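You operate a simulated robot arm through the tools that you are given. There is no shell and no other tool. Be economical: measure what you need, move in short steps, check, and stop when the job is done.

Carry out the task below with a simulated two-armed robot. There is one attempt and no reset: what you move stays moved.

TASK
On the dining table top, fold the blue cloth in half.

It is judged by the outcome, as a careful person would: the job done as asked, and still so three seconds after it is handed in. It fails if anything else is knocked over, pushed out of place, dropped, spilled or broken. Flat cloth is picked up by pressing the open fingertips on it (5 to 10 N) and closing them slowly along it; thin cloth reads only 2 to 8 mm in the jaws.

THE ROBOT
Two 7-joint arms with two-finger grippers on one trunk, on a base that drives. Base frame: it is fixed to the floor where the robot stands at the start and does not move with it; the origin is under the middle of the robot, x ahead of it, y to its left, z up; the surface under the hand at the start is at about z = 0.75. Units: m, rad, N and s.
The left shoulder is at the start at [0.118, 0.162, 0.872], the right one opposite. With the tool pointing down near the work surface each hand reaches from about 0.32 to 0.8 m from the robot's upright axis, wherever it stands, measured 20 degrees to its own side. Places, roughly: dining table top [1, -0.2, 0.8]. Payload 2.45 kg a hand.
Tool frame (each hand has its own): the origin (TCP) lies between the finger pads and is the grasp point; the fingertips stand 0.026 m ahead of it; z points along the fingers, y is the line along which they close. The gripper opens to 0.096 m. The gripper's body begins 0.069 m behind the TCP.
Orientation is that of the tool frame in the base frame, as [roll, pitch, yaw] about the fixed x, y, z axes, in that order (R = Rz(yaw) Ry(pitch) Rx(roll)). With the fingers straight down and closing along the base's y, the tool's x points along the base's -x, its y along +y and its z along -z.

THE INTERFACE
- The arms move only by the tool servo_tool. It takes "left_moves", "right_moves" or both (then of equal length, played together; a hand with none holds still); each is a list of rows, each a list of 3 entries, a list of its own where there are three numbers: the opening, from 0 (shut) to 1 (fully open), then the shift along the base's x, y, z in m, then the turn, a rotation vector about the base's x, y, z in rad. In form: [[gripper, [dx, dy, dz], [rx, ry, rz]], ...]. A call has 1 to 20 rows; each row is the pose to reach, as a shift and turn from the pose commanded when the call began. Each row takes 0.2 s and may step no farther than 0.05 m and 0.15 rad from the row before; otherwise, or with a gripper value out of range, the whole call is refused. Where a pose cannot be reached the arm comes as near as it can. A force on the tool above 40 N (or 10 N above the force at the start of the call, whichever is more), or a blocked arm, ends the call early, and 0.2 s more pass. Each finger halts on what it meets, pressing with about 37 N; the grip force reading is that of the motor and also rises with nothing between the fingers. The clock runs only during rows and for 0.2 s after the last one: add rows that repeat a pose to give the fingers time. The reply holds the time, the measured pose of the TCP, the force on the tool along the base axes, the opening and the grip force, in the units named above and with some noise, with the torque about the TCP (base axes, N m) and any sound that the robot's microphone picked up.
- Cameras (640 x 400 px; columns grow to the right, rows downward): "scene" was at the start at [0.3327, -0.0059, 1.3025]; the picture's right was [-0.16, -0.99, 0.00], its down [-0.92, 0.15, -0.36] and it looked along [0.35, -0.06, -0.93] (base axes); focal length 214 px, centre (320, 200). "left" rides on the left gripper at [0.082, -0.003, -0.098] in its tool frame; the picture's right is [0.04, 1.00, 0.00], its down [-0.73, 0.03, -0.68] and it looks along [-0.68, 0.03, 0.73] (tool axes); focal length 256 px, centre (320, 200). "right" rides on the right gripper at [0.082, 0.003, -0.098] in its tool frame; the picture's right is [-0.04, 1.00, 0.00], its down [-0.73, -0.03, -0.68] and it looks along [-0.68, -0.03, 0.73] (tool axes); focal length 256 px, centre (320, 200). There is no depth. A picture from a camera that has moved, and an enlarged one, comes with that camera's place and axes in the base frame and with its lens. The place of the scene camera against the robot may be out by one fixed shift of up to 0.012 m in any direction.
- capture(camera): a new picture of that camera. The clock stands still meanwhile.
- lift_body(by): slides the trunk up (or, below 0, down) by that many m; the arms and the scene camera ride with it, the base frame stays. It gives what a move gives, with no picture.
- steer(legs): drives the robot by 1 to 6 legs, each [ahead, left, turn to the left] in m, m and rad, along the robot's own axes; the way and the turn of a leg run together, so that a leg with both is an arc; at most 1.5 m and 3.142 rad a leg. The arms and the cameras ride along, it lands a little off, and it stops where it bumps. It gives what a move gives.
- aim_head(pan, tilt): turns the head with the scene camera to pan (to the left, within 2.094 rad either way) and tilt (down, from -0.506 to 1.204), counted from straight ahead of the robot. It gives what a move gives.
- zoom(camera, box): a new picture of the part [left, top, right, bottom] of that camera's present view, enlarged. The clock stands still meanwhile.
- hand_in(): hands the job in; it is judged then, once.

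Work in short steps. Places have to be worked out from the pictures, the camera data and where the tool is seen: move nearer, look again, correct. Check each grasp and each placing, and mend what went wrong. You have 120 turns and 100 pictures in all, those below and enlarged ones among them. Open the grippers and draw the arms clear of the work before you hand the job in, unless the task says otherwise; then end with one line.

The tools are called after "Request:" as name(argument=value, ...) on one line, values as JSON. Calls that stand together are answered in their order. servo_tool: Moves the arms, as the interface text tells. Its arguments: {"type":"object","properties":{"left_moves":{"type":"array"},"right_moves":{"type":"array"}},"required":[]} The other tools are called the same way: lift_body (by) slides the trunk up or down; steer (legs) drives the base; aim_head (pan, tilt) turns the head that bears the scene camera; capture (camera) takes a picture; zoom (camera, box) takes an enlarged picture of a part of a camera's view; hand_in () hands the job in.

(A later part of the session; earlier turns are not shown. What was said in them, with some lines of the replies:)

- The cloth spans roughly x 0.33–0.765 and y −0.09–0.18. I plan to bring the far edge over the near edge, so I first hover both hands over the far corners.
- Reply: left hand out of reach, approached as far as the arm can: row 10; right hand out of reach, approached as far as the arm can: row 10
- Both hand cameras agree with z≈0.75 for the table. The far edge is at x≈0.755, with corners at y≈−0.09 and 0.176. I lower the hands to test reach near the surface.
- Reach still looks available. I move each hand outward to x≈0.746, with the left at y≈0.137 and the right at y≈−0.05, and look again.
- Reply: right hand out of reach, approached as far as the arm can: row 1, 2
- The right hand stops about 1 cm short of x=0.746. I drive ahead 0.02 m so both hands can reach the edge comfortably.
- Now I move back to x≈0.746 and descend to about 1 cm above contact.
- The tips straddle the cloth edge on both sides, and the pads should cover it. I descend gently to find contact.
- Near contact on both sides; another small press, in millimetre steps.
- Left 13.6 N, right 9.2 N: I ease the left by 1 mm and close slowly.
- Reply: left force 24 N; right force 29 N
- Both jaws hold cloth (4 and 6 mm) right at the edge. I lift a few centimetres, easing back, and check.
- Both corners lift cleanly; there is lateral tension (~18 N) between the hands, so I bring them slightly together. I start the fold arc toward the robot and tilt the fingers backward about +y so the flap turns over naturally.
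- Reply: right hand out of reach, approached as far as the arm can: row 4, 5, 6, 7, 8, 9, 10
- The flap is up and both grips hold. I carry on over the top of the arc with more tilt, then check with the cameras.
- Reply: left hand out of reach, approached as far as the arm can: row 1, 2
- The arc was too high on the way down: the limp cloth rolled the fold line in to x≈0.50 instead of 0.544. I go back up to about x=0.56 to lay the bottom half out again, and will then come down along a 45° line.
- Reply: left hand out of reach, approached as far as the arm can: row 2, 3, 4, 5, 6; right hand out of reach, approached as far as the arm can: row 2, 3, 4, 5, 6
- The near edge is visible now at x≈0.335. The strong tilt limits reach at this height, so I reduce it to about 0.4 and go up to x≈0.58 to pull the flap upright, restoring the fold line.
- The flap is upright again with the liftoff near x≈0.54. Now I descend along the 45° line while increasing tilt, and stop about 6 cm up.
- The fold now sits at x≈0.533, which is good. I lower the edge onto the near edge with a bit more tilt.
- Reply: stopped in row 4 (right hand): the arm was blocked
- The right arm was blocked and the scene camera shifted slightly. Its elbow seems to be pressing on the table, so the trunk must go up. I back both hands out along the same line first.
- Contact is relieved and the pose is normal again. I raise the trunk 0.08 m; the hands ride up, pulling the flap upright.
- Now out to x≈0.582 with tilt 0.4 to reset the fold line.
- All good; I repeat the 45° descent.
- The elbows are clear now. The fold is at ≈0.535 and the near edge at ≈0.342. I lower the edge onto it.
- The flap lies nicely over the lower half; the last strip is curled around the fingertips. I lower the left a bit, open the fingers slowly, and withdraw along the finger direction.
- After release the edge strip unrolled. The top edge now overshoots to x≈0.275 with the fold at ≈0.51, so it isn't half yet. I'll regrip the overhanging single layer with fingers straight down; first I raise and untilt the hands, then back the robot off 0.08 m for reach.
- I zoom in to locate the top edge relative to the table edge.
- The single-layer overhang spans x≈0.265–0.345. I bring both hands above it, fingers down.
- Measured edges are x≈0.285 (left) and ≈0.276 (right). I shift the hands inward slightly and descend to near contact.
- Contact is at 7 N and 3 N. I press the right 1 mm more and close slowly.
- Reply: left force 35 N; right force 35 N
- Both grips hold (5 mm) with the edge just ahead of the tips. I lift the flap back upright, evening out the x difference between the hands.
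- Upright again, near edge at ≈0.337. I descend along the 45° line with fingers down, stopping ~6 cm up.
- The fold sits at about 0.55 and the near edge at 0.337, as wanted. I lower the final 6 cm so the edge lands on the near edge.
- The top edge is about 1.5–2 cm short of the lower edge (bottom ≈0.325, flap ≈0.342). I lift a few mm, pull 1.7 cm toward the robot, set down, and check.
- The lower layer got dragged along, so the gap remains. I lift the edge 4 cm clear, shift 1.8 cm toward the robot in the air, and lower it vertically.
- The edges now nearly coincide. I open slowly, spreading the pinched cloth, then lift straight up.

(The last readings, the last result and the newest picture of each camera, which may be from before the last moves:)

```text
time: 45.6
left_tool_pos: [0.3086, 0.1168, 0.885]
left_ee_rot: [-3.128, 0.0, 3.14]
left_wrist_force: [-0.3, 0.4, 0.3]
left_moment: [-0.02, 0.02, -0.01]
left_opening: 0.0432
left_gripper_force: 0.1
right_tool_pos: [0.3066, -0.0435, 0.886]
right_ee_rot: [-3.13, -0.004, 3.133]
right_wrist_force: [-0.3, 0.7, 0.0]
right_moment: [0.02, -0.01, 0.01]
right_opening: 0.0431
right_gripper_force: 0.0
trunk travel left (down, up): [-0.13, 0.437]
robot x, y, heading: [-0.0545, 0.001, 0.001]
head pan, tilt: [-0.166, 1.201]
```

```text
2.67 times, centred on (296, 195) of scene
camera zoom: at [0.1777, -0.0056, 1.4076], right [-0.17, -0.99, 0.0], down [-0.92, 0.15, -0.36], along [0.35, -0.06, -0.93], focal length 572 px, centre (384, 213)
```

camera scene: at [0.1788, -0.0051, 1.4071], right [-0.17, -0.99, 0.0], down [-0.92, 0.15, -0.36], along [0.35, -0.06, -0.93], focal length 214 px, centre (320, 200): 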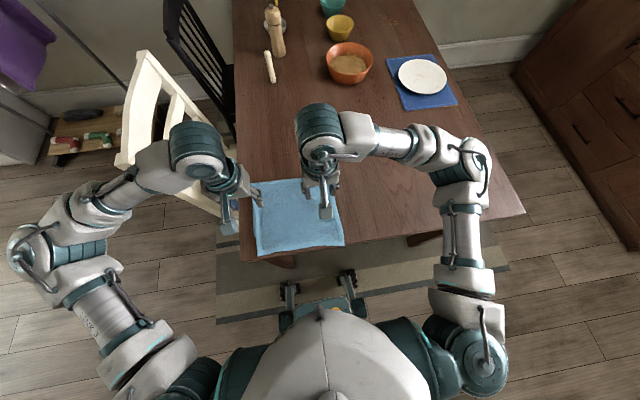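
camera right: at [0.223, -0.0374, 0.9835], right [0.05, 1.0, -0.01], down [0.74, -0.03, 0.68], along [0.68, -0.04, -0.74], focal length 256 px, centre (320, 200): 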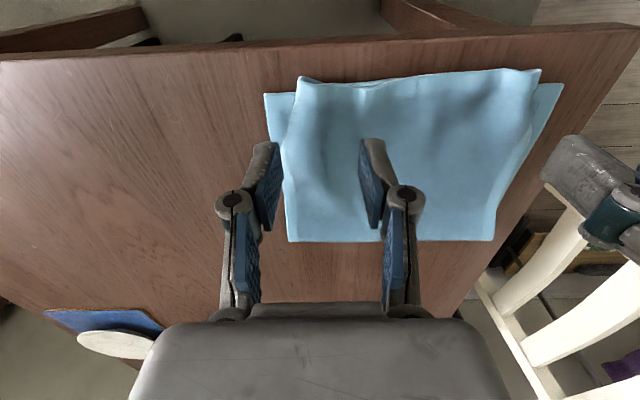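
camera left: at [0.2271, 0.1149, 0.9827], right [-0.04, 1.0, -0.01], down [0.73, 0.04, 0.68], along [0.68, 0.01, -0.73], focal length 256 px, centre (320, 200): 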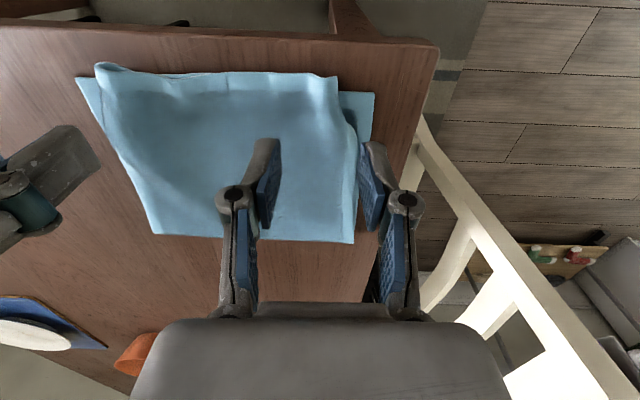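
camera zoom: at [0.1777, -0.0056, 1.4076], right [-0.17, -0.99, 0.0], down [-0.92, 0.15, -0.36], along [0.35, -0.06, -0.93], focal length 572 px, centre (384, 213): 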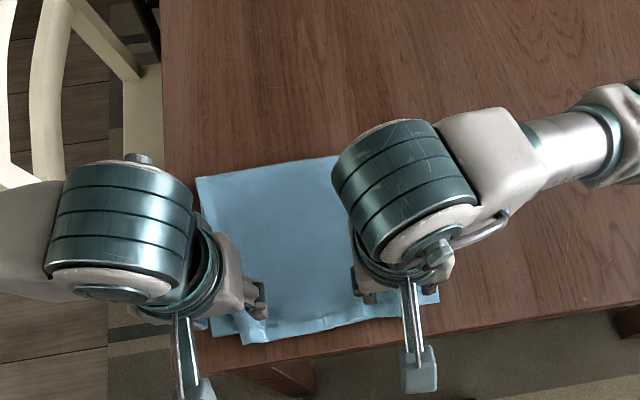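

The top edge landed a bit bunched: its corners are ~3.5 cm inward and it overhangs by ~1.3 cm. I'll press with closed fingertips near each top corner, on the overhang, and drag outward to spread it.

Request:
servo_tool(left_moves=[[0, [-0.01, -0.006, -0.02], [0, 0, 0]], [0, [-0.011, -0.006, -0.06], [0, 0, 0]], [0, [-0.011, -0.006, -0.09], [0, 0, 0]], [0, [-0.011, -0.006, -0.1], [0, 0, 0]]], right_moves=[[0, [-0.01, 0.001, -0.02], [0, 0, 0]], [0, [-0.012, 0.001, -0.06], [0, 0, 0]], [0, [-0.012, 0.001, -0.09], [0, 0, 0]], [0, [-0.012, 0.001, -0.1], [0, 0, 0]]])

Request:
capture(camera="left")

Request:
capture(camera="right")

```text
time: 46.6
left_tool_pos: [0.297, 0.1106, 0.7817]
left_ee_rot: [-3.126, -0.001, 3.14]
left_wrist_force: [1.1, -0.3, 1.7]
left_moment: [0.0, -0.04, 0.04]
left_opening: 0.0001
left_gripper_force: 28.6
right_tool_pos: [0.2952, -0.0431, 0.7835]
right_ee_rot: [-3.131, -0.005, 3.135]
right_wrist_force: [0.8, -0.1, 2.3]
right_moment: [-0.04, -0.06, 0.0]
right_opening: 0.0002
right_gripper_force: 28.2
trunk travel left (down, up): [-0.13, 0.437]
robot x, y, heading: [-0.0541, 0.0003, -0.005]
head pan, tilt: [-0.166, 1.201]
```

```text
36 pictures are left
camera left: at [0.2166, 0.1094, 0.8801], right [-0.04, 1.0, -0.01], down [0.73, 0.04, 0.68], along [0.68, 0.02, -0.74], focal length 256 px, centre (320, 200)
```

left: 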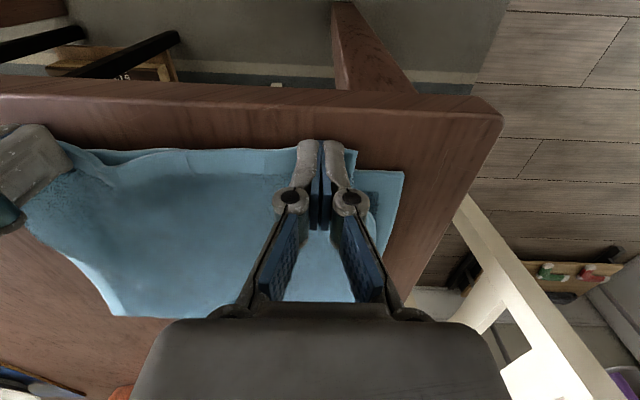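

```text
35 pictures are left
camera right: at [0.2126, -0.0363, 0.8811], right [0.05, 1.0, -0.01], down [0.74, -0.03, 0.68], along [0.68, -0.04, -0.74], focal length 256 px, centre (320, 200)
```

right: 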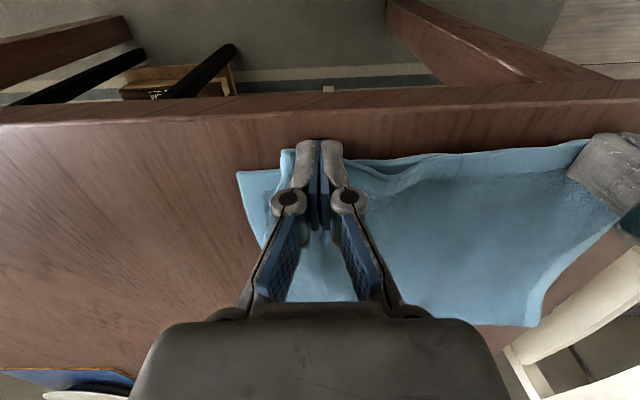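

Fingertips are at the top corners with light contact. I press ~2–3 mm more and drag outward 3 cm slowly.

Request:
servo_tool(left_moves=[[0, [0, 0, -0.003], [0, 0, 0]], [0, [0, 0, -0.004], [0, 0, 0]], [0, [0, 0.006, -0.004], [0, 0, 0]], [0, [0, 0.012, -0.004], [0, 0, 0]], [0, [0, 0.018, -0.004], [0, 0, 0]], [0, [0, 0.024, -0.004], [0, 0, 0]], [0, [0, 0.03, -0.004], [0, 0, 0]], [0, [0, 0.033, -0.004], [0, 0, 0]]], right_moves=[[0, [0, 0, -0.003], [0, 0, 0]], [0, [0, 0, -0.005], [0, 0, 0]], [0, [0, -0.006, -0.005], [0, 0, 0]], [0, [0, -0.012, -0.005], [0, 0, 0]], [0, [0, -0.018, -0.005], [0, 0, 0]], [0, [0, -0.024, -0.005], [0, 0, 0]], [0, [0, -0.03, -0.005], [0, 0, 0]], [0, [0, -0.033, -0.005], [0, 0, 0]]])

Request:
capture(camera="left")

Request:
capture(camera="right")

```text
time: 47.6
left_tool_pos: [0.2941, 0.1207, 0.7792]
left_ee_rot: [-3.124, 0.004, 3.139]
left_wrist_force: [-1.8, -0.2, 15.3]
left_moment: [0.08, -0.1, 0.01]
left_opening: 0.0
left_gripper_force: 29.1
right_tool_pos: [0.2939, -0.0489, 0.7802]
right_ee_rot: [-3.141, 0.004, 3.137]
right_wrist_force: [-0.8, 6.9, 20.8]
right_moment: [0.11, -0.22, 0.08]
right_opening: 0.0
right_gripper_force: 28.0
trunk travel left (down, up): [-0.13, 0.437]
robot x, y, heading: [-0.0566, -0.0028, -0.002]
head pan, tilt: [-0.166, 1.201]
stopped in row 4 (right hand): the force on the tool passed its limit at 41 N (the readings are from after the stop); the commanded pose is now the measured one
```

```text
34 pictures are left
camera left: at [0.2127, 0.1197, 0.8771], right [-0.04, 1.0, -0.02], down [0.73, 0.04, 0.68], along [0.68, 0.01, -0.73], focal length 256 px, centre (320, 200)
```

left: 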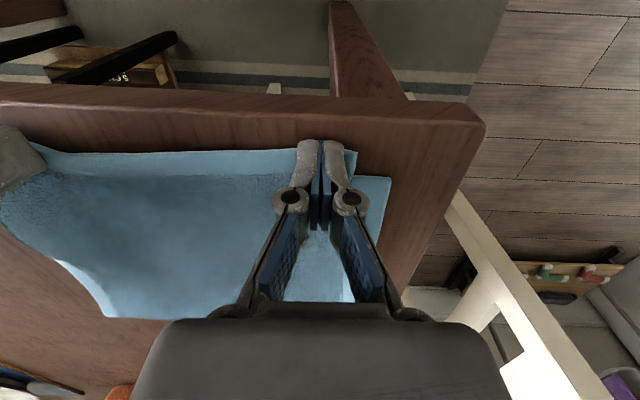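

```text
33 pictures are left
camera right: at [0.21, -0.0447, 0.8779], right [0.04, 1.0, 0.0], down [0.73, -0.03, 0.68], along [0.68, -0.03, -0.73], focal length 256 px, centre (320, 200)
```

right: 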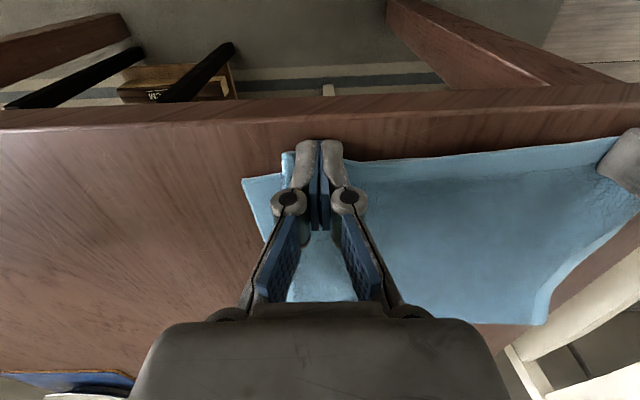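

Spreading works; the force was too high. I ease up ~1.5 mm and continue dragging.

Request:
servo_tool(left_moves=[[0, [0, 0, 0.001], [0, 0, 0]], [0, [0, 0.005, 0.001], [0, 0, 0]], [0, [0, 0.01, 0.001], [0, 0, 0]], [0, [0, 0.015, 0.001], [0, 0, 0]], [0, [0, 0.02, 0.001], [0, 0, 0]], [0, [0, 0.022, 0.001], [0, 0, 0]]], right_moves=[[0, [0, 0, 0.0015], [0, 0, 0]], [0, [0, -0.006, 0.0015], [0, 0, 0]], [0, [0, -0.012, 0.0015], [0, 0, 0]], [0, [0, -0.018, 0.0015], [0, 0, 0]], [0, [0, -0.023, 0.0015], [0, 0, 0]], [0, [0, -0.025, 0.0015], [0, 0, 0]]])

Request:
capture(camera="left")

Request:
capture(camera="right")

```text
time: 49.0
left_tool_pos: [0.2936, 0.1438, 0.7788]
left_ee_rot: [-3.126, 0.002, 3.138]
left_wrist_force: [0.0, -5.9, 8.7]
left_moment: [-0.22, -0.06, -0.05]
left_opening: 0.0
left_gripper_force: 29.0
right_tool_pos: [0.2925, -0.0741, 0.7799]
right_ee_rot: [-3.135, 0.002, 3.135]
right_wrist_force: [-2.9, 12.1, 14.1]
right_moment: [0.33, -0.08, 0.16]
right_opening: 0.0
right_gripper_force: 28.4
trunk travel left (down, up): [-0.13, 0.437]
robot x, y, heading: [-0.0553, -0.0032, -0.005]
head pan, tilt: [-0.166, 1.201]
```

```text
32 pictures are left
camera left: at [0.2125, 0.1421, 0.877], right [-0.04, 1.0, -0.02], down [0.73, 0.04, 0.68], along [0.68, 0.01, -0.73], focal length 256 px, centre (320, 200)
```

left: 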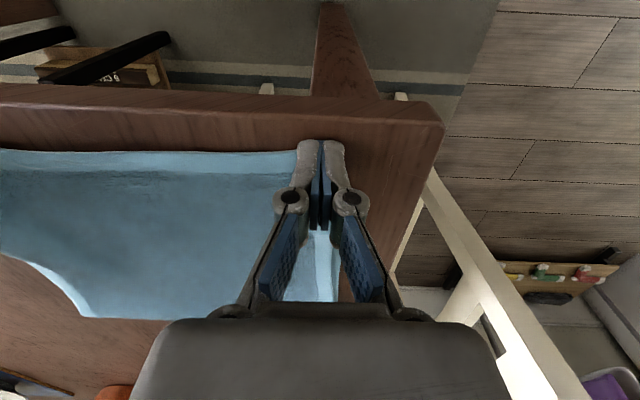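

```text
31 pictures are left
camera right: at [0.2101, -0.0697, 0.8782], right [0.05, 1.0, -0.01], down [0.73, -0.03, 0.68], along [0.68, -0.04, -0.73], focal length 256 px, centre (320, 200)
```

right: 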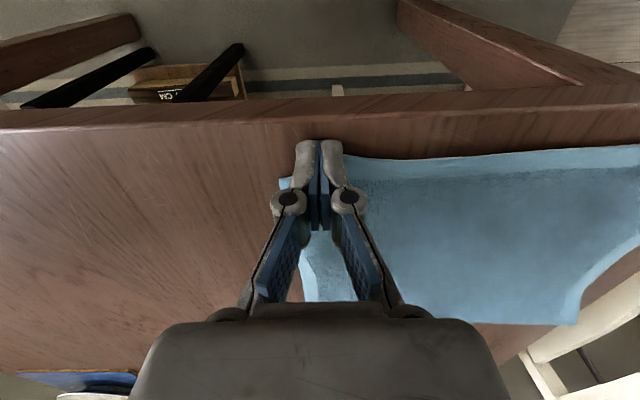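

Now I lift straight up and out of the way, then look at the result.

Request:
servo_tool(left_moves=[[0, [0, 0, 0.02], [0, 0, 0]], [0, [0, 0, 0.05], [0, 0, 0]], [0, [0, 0.03, 0.09], [0, 0, 0]], [0, [0, 0.06, 0.12], [0, 0, 0]], [0, [0, 0.1, 0.14], [0, 0, 0]]], right_moves=[[0, [0, 0, 0.02], [0, 0, 0]], [0, [0, 0, 0.05], [0, 0, 0]], [0, [0, -0.03, 0.09], [0, 0, 0]], [0, [0, -0.06, 0.12], [0, 0, 0]], [0, [0, -0.1, 0.14], [0, 0, 0]]])

Request:
zoom(camera="scene", box=[200, 120, 392, 270])

Request:
capture(camera="left")

Request:
capture(camera="right")

```text
time: 50.2
left_tool_pos: [0.2914, 0.24, 0.9179]
left_ee_rot: [-3.124, 0.003, 3.138]
left_wrist_force: [-0.4, -0.7, -0.3]
left_moment: [0.01, -0.02, 0.01]
left_opening: 0.0
left_gripper_force: 28.5
right_tool_pos: [0.2919, -0.1778, 0.9215]
right_ee_rot: [-3.138, 0.001, 3.136]
right_wrist_force: [0.2, 0.3, 0.5]
right_moment: [0.01, -0.01, -0.02]
right_opening: 0.0
right_gripper_force: 28.3
trunk travel left (down, up): [-0.13, 0.437]
robot x, y, heading: [-0.0552, 0.0029, -0.002]
head pan, tilt: [-0.166, 1.201]
```

```text
2.67 times, centred on (296, 195) of scene
camera zoom: at [0.176, -0.0056, 1.4078], right [-0.17, -0.99, 0.0], down [-0.92, 0.15, -0.36], along [0.35, -0.06, -0.93], focal length 572 px, centre (384, 213)
```

zoom: 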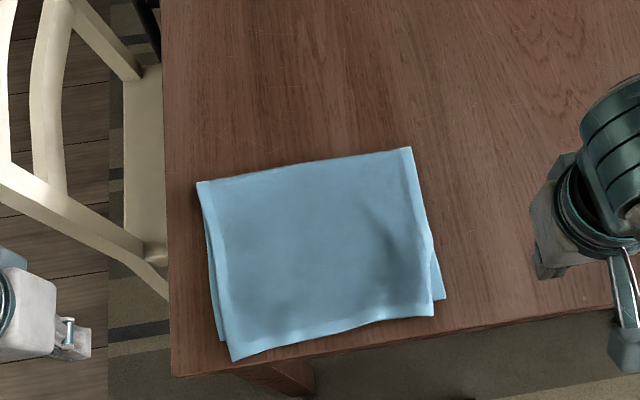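

```text
29 pictures are left
camera left: at [0.2101, 0.2395, 1.0167], right [-0.04, 1.0, -0.02], down [0.73, 0.04, 0.68], along [0.68, 0.01, -0.73], focal length 256 px, centre (320, 200)
```

left: 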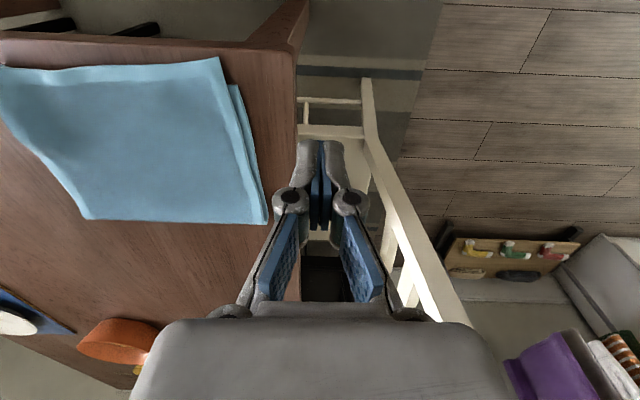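

```text
28 pictures are left
camera right: at [0.2096, -0.172, 1.0195], right [0.04, 1.0, 0.0], down [0.73, -0.03, 0.68], along [0.68, -0.03, -0.73], focal length 256 px, centre (320, 200)
```

right: 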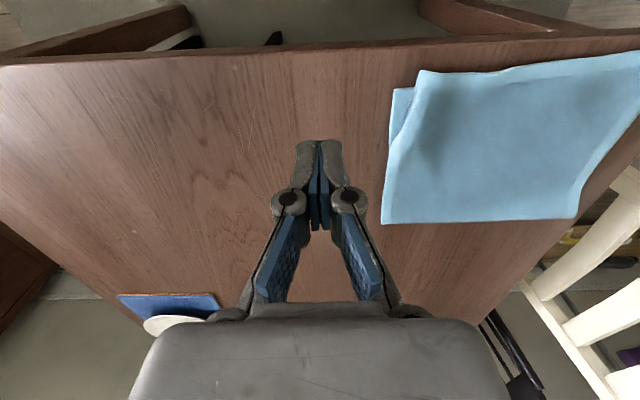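

The cloth is folded in half: it lies flat on the table with the layers' edges within about 2 cm of each other, and nothing else has moved. I open the grippers, draw the hands higher and take a last look.

Request:
servo_tool(left_moves=[[0.5, [0, 0.02, 0.03], [0, 0, 0]], [1, [0, 0.04, 0.06], [0, 0, 0]], [1, [0, 0.04, 0.06], [0, 0, 0]], [1, [0, 0.04, 0.06], [0, 0, 0]]], right_moves=[[0.5, [0, -0.02, 0.03], [0, 0, 0]], [1, [0, -0.04, 0.06], [0, 0, 0]], [1, [0, -0.04, 0.06], [0, 0, 0]], [1, [0, -0.04, 0.06], [0, 0, 0]]])

Request:
capture(camera="scene")

```text
time: 51.2
left_tool_pos: [0.2936, 0.2804, 0.9814]
left_ee_rot: [-3.124, 0.001, 3.138]
left_wrist_force: [-0.2, 0.2, 1.1]
left_moment: [0.01, -0.01, 0.01]
left_opening: 0.0959
left_gripper_force: 0.1
right_tool_pos: [0.2944, -0.2168, 0.9796]
right_ee_rot: [-3.139, 0.001, 3.138]
right_wrist_force: [-0.5, 0.0, -0.1]
right_moment: [0.04, -0.04, -0.01]
right_opening: 0.096
right_gripper_force: 0.0
trunk travel left (down, up): [-0.13, 0.437]
robot x, y, heading: [-0.0579, 0.0011, -0.006]
head pan, tilt: [-0.166, 1.201]
```

```text
27 pictures are left
camera scene: at [0.1778, -0.0055, 1.4074], right [-0.17, -0.99, 0.0], down [-0.92, 0.15, -0.36], along [0.35, -0.06, -0.93], focal length 214 px, centre (320, 200)
```

scene: 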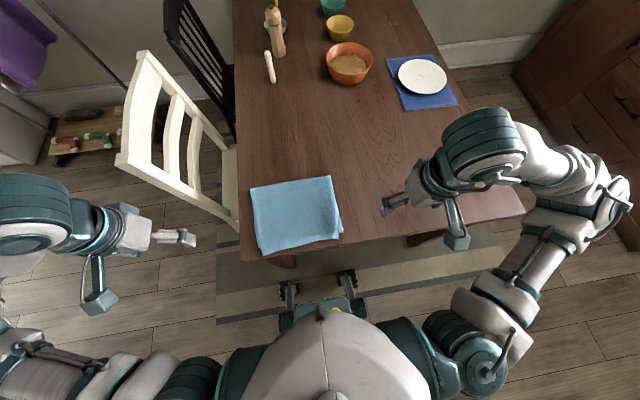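

The folded cloth is stable on the table, everything else is undisturbed and the arms are clear, so I hand it in.

Request:
hand_in()

```text
The job is handed in.
```

The blue cloth is folded in half on the dining table top and handed in: the top edge overhangs the lower one by about 2 cm, the top corners sit about 1 cm inward, and nothing else was moved.
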